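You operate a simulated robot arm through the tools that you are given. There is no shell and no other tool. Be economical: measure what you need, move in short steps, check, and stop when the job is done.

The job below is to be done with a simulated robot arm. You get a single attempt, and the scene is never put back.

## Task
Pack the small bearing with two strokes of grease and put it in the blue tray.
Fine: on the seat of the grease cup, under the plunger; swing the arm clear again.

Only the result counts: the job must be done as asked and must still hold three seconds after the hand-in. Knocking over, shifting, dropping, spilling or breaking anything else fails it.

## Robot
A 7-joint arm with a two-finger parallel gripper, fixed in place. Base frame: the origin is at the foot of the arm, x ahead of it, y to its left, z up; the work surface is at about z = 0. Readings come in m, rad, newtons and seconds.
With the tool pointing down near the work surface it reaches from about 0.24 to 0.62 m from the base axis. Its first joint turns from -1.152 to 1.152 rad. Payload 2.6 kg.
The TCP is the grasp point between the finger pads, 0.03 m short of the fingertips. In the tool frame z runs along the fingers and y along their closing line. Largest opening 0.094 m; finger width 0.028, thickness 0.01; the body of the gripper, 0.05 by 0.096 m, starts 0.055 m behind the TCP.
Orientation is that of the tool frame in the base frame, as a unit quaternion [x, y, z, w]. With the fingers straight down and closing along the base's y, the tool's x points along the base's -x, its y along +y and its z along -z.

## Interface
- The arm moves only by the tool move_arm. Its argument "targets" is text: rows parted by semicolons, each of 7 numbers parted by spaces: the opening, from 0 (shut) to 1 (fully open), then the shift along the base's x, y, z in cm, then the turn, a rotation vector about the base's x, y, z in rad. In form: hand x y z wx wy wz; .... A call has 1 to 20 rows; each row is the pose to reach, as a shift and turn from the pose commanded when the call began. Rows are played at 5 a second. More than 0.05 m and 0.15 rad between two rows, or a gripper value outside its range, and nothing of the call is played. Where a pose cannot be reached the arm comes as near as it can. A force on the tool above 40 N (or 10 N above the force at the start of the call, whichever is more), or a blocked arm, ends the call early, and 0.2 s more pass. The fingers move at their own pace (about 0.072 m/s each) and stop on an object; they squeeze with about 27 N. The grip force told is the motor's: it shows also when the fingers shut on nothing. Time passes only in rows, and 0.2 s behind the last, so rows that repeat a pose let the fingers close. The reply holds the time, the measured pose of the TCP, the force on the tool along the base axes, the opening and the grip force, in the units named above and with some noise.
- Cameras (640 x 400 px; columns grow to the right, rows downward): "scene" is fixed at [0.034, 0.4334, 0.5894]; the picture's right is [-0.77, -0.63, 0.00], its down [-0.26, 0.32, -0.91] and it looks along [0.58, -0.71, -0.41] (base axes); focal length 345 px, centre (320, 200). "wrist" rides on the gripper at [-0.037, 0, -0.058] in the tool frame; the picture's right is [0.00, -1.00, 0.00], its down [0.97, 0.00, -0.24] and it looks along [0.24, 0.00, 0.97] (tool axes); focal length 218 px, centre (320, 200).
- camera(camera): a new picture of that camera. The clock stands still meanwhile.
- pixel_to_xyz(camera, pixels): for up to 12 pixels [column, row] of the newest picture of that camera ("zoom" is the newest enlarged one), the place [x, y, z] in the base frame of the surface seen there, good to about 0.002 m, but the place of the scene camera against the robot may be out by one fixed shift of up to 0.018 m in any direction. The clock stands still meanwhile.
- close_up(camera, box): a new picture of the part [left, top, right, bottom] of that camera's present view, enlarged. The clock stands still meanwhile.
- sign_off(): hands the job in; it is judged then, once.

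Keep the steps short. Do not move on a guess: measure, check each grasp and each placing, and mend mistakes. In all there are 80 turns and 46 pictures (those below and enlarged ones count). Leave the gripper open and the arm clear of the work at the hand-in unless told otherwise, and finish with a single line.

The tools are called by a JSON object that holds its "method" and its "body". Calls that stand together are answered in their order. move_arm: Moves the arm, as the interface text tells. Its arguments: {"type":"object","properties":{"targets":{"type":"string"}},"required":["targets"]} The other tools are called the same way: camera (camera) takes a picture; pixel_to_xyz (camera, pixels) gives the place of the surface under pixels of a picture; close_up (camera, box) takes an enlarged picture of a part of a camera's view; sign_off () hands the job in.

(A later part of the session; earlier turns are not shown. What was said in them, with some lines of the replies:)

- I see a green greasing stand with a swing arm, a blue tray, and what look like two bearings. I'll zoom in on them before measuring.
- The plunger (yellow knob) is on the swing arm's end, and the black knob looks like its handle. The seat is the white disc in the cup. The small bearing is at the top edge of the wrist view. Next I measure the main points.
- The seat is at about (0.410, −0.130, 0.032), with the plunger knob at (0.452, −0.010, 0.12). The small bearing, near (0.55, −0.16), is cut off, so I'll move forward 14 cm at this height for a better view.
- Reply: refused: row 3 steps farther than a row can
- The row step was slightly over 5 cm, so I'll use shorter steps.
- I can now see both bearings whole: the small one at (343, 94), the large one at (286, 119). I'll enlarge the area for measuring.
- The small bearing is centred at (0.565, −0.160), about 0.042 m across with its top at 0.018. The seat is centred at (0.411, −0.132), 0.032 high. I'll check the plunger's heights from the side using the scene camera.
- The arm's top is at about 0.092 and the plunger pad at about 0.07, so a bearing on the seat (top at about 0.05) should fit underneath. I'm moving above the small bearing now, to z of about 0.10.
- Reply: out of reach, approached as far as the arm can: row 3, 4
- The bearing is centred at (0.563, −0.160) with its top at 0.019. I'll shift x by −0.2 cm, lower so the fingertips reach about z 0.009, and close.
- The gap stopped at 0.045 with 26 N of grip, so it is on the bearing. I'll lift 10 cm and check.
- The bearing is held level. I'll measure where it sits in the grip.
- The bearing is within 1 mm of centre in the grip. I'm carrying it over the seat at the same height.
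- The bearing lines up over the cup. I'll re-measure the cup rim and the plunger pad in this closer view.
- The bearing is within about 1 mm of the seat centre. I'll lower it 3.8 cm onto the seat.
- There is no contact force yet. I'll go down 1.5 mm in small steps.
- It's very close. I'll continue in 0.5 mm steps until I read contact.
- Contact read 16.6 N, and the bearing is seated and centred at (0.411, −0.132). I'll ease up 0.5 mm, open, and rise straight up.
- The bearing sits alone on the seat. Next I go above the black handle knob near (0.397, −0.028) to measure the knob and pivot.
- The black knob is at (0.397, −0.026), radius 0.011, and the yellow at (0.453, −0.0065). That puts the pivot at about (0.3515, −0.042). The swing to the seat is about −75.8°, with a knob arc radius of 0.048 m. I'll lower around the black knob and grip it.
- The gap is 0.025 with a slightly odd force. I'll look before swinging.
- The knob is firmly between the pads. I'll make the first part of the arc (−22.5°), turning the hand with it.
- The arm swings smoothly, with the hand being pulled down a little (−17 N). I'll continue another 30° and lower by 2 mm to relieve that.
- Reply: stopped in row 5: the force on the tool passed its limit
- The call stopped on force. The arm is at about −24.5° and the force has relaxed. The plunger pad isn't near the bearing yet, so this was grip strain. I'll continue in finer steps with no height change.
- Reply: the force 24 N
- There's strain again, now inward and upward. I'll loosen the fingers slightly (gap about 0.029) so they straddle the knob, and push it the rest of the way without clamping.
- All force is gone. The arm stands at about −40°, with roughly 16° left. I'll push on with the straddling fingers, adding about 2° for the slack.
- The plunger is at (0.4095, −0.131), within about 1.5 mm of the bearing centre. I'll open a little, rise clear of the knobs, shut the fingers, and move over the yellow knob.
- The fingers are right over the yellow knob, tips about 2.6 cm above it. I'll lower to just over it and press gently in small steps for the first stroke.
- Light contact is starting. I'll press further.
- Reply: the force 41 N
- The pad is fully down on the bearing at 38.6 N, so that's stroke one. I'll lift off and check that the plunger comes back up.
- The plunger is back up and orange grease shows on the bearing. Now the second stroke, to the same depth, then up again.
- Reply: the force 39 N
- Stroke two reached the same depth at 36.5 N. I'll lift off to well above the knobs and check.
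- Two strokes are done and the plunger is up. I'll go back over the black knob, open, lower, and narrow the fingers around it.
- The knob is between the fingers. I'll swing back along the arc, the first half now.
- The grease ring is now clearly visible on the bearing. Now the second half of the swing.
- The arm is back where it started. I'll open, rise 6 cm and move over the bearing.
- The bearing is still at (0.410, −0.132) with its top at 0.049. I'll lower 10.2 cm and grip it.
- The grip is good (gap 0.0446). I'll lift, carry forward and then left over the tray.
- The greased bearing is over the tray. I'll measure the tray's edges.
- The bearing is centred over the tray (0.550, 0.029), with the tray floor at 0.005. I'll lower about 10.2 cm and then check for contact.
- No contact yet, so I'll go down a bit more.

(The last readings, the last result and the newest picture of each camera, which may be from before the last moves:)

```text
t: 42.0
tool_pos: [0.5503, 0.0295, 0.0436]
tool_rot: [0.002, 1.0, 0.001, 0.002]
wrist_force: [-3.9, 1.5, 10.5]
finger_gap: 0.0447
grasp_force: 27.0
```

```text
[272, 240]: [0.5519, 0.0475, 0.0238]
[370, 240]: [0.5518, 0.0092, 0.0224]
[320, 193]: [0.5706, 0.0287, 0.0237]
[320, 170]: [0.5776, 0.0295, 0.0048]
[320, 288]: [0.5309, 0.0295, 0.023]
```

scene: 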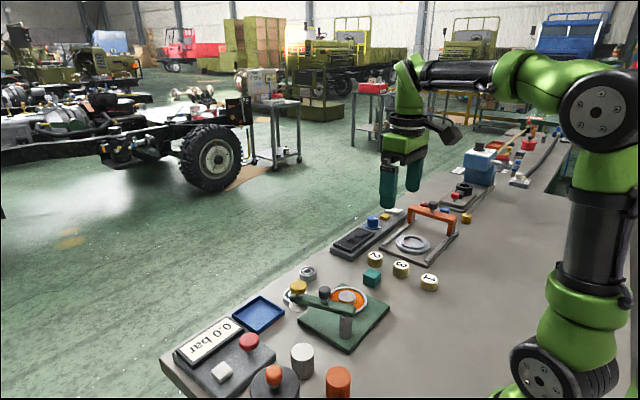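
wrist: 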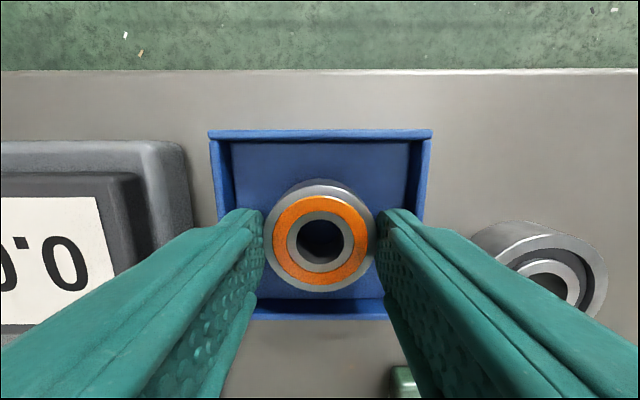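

It's resting on the tray floor (10.5 N). I'll open only to a 0.051 gap so the fingers stay inside the rim, then rise straight up before opening wide.

{"method": "move_arm", "body": {"targets": "0.54 0 0 0.05 0 0 0; 0.54 0 0 0.05 0 0 0; 0.54 0 0 1 0 0 0; 0.54 0 0 4 0 0 0; 0.8 0 0 8 0 0 0; 1 0 0 12 0 0 0; 1 -4 -2 15 0 0 0; 1 -8 -4 17 0 0 0; 1 -12 -6 19 0 0 0; 1 -12 -6 19 0 0 0"}}

{"method": "camera", "body": {"camera": "wrist"}}

{"method": "camera", "body": {"camera": "scene"}}

```text
refused: row 7 steps farther than a row can; nothing moved
```

```text
11 pictures are left
```

wrist: 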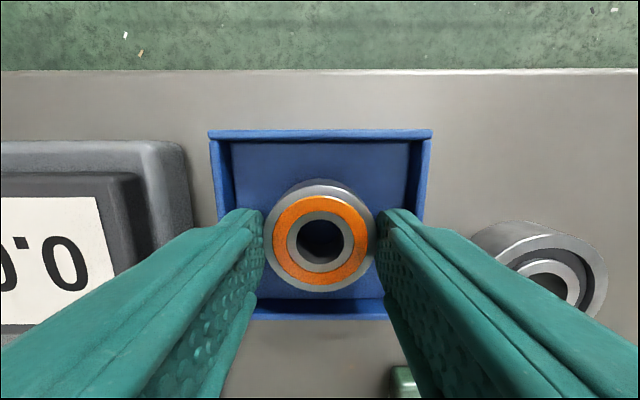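

```text
10 pictures are left
```

scene: 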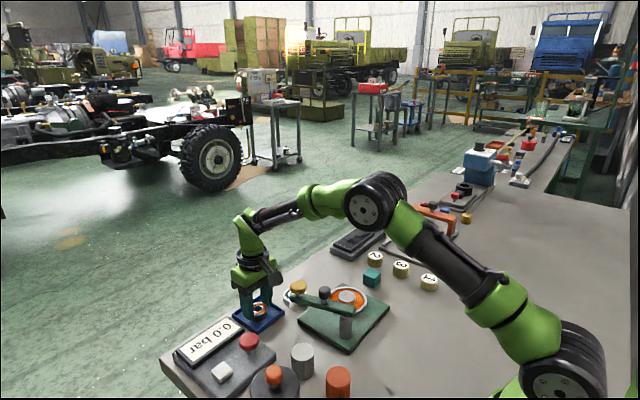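

One row was too long and the call was refused. I'll repeat it with shorter retreat steps.

{"method": "move_arm", "body": {"targets": "0.54 0 0 0.05 0 0 0; 0.54 0 0 0.05 0 0 0; 0.54 0 0 1 0 0 0; 0.54 0 0 4 0 0 0; 0.8 0 0 8 0 0 0; 1 0 0 12 0 0 0; 1 0 0 16 0 0 0; 1 -4 -1 18 0 0 0; 1 -8 -2 20 0 0 0; 1 -12 -3 22 0 0 0; 1 -12 -3 22 0 0 0"}}

{"method": "camera", "body": {"camera": "wrist"}}

{"method": "camera", "body": {"camera": "scene"}}

```text
t: 44.4
tool_pos: [0.4296, -0.0002, 0.2613]
tool_rot: [0.002, 1.0, 0.001, 0.0]
wrist_force: [-0.7, 0.3, 0.6]
finger_gap: 0.0944
grasp_force: 0.1
```

```text
9 pictures are left
```

wrist: 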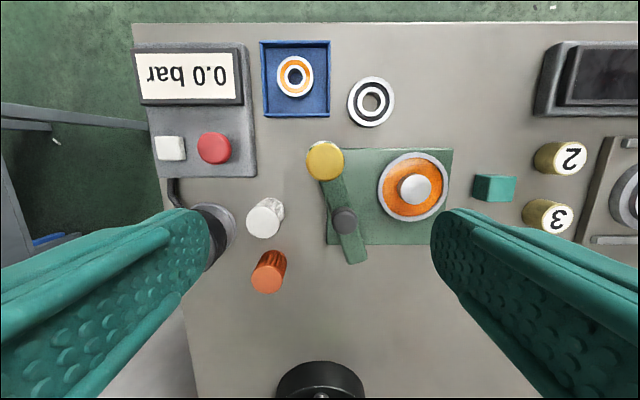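

```text
8 pictures are left
```

scene: 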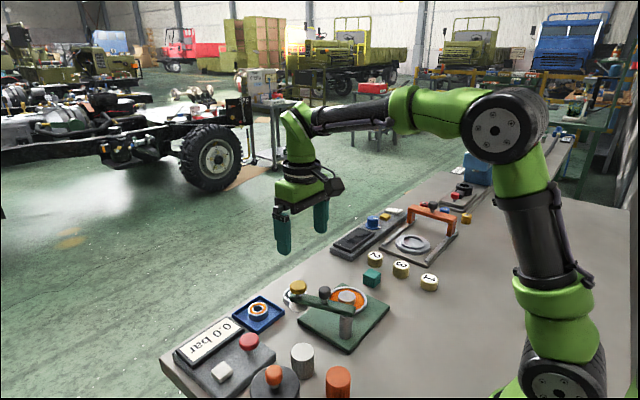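

The greased bearing lies flat in the blue tray, the swing arm is clear of the cup, and nothing else has moved. The gripper is open and well above the work, so I'm handing in.

{"method": "sign_off", "body": {}}

```text
The job is handed in.
```

The small bearing got two full strokes of grease and is in the blue tray, the swing arm is clear of the cup, and the job is handed in.
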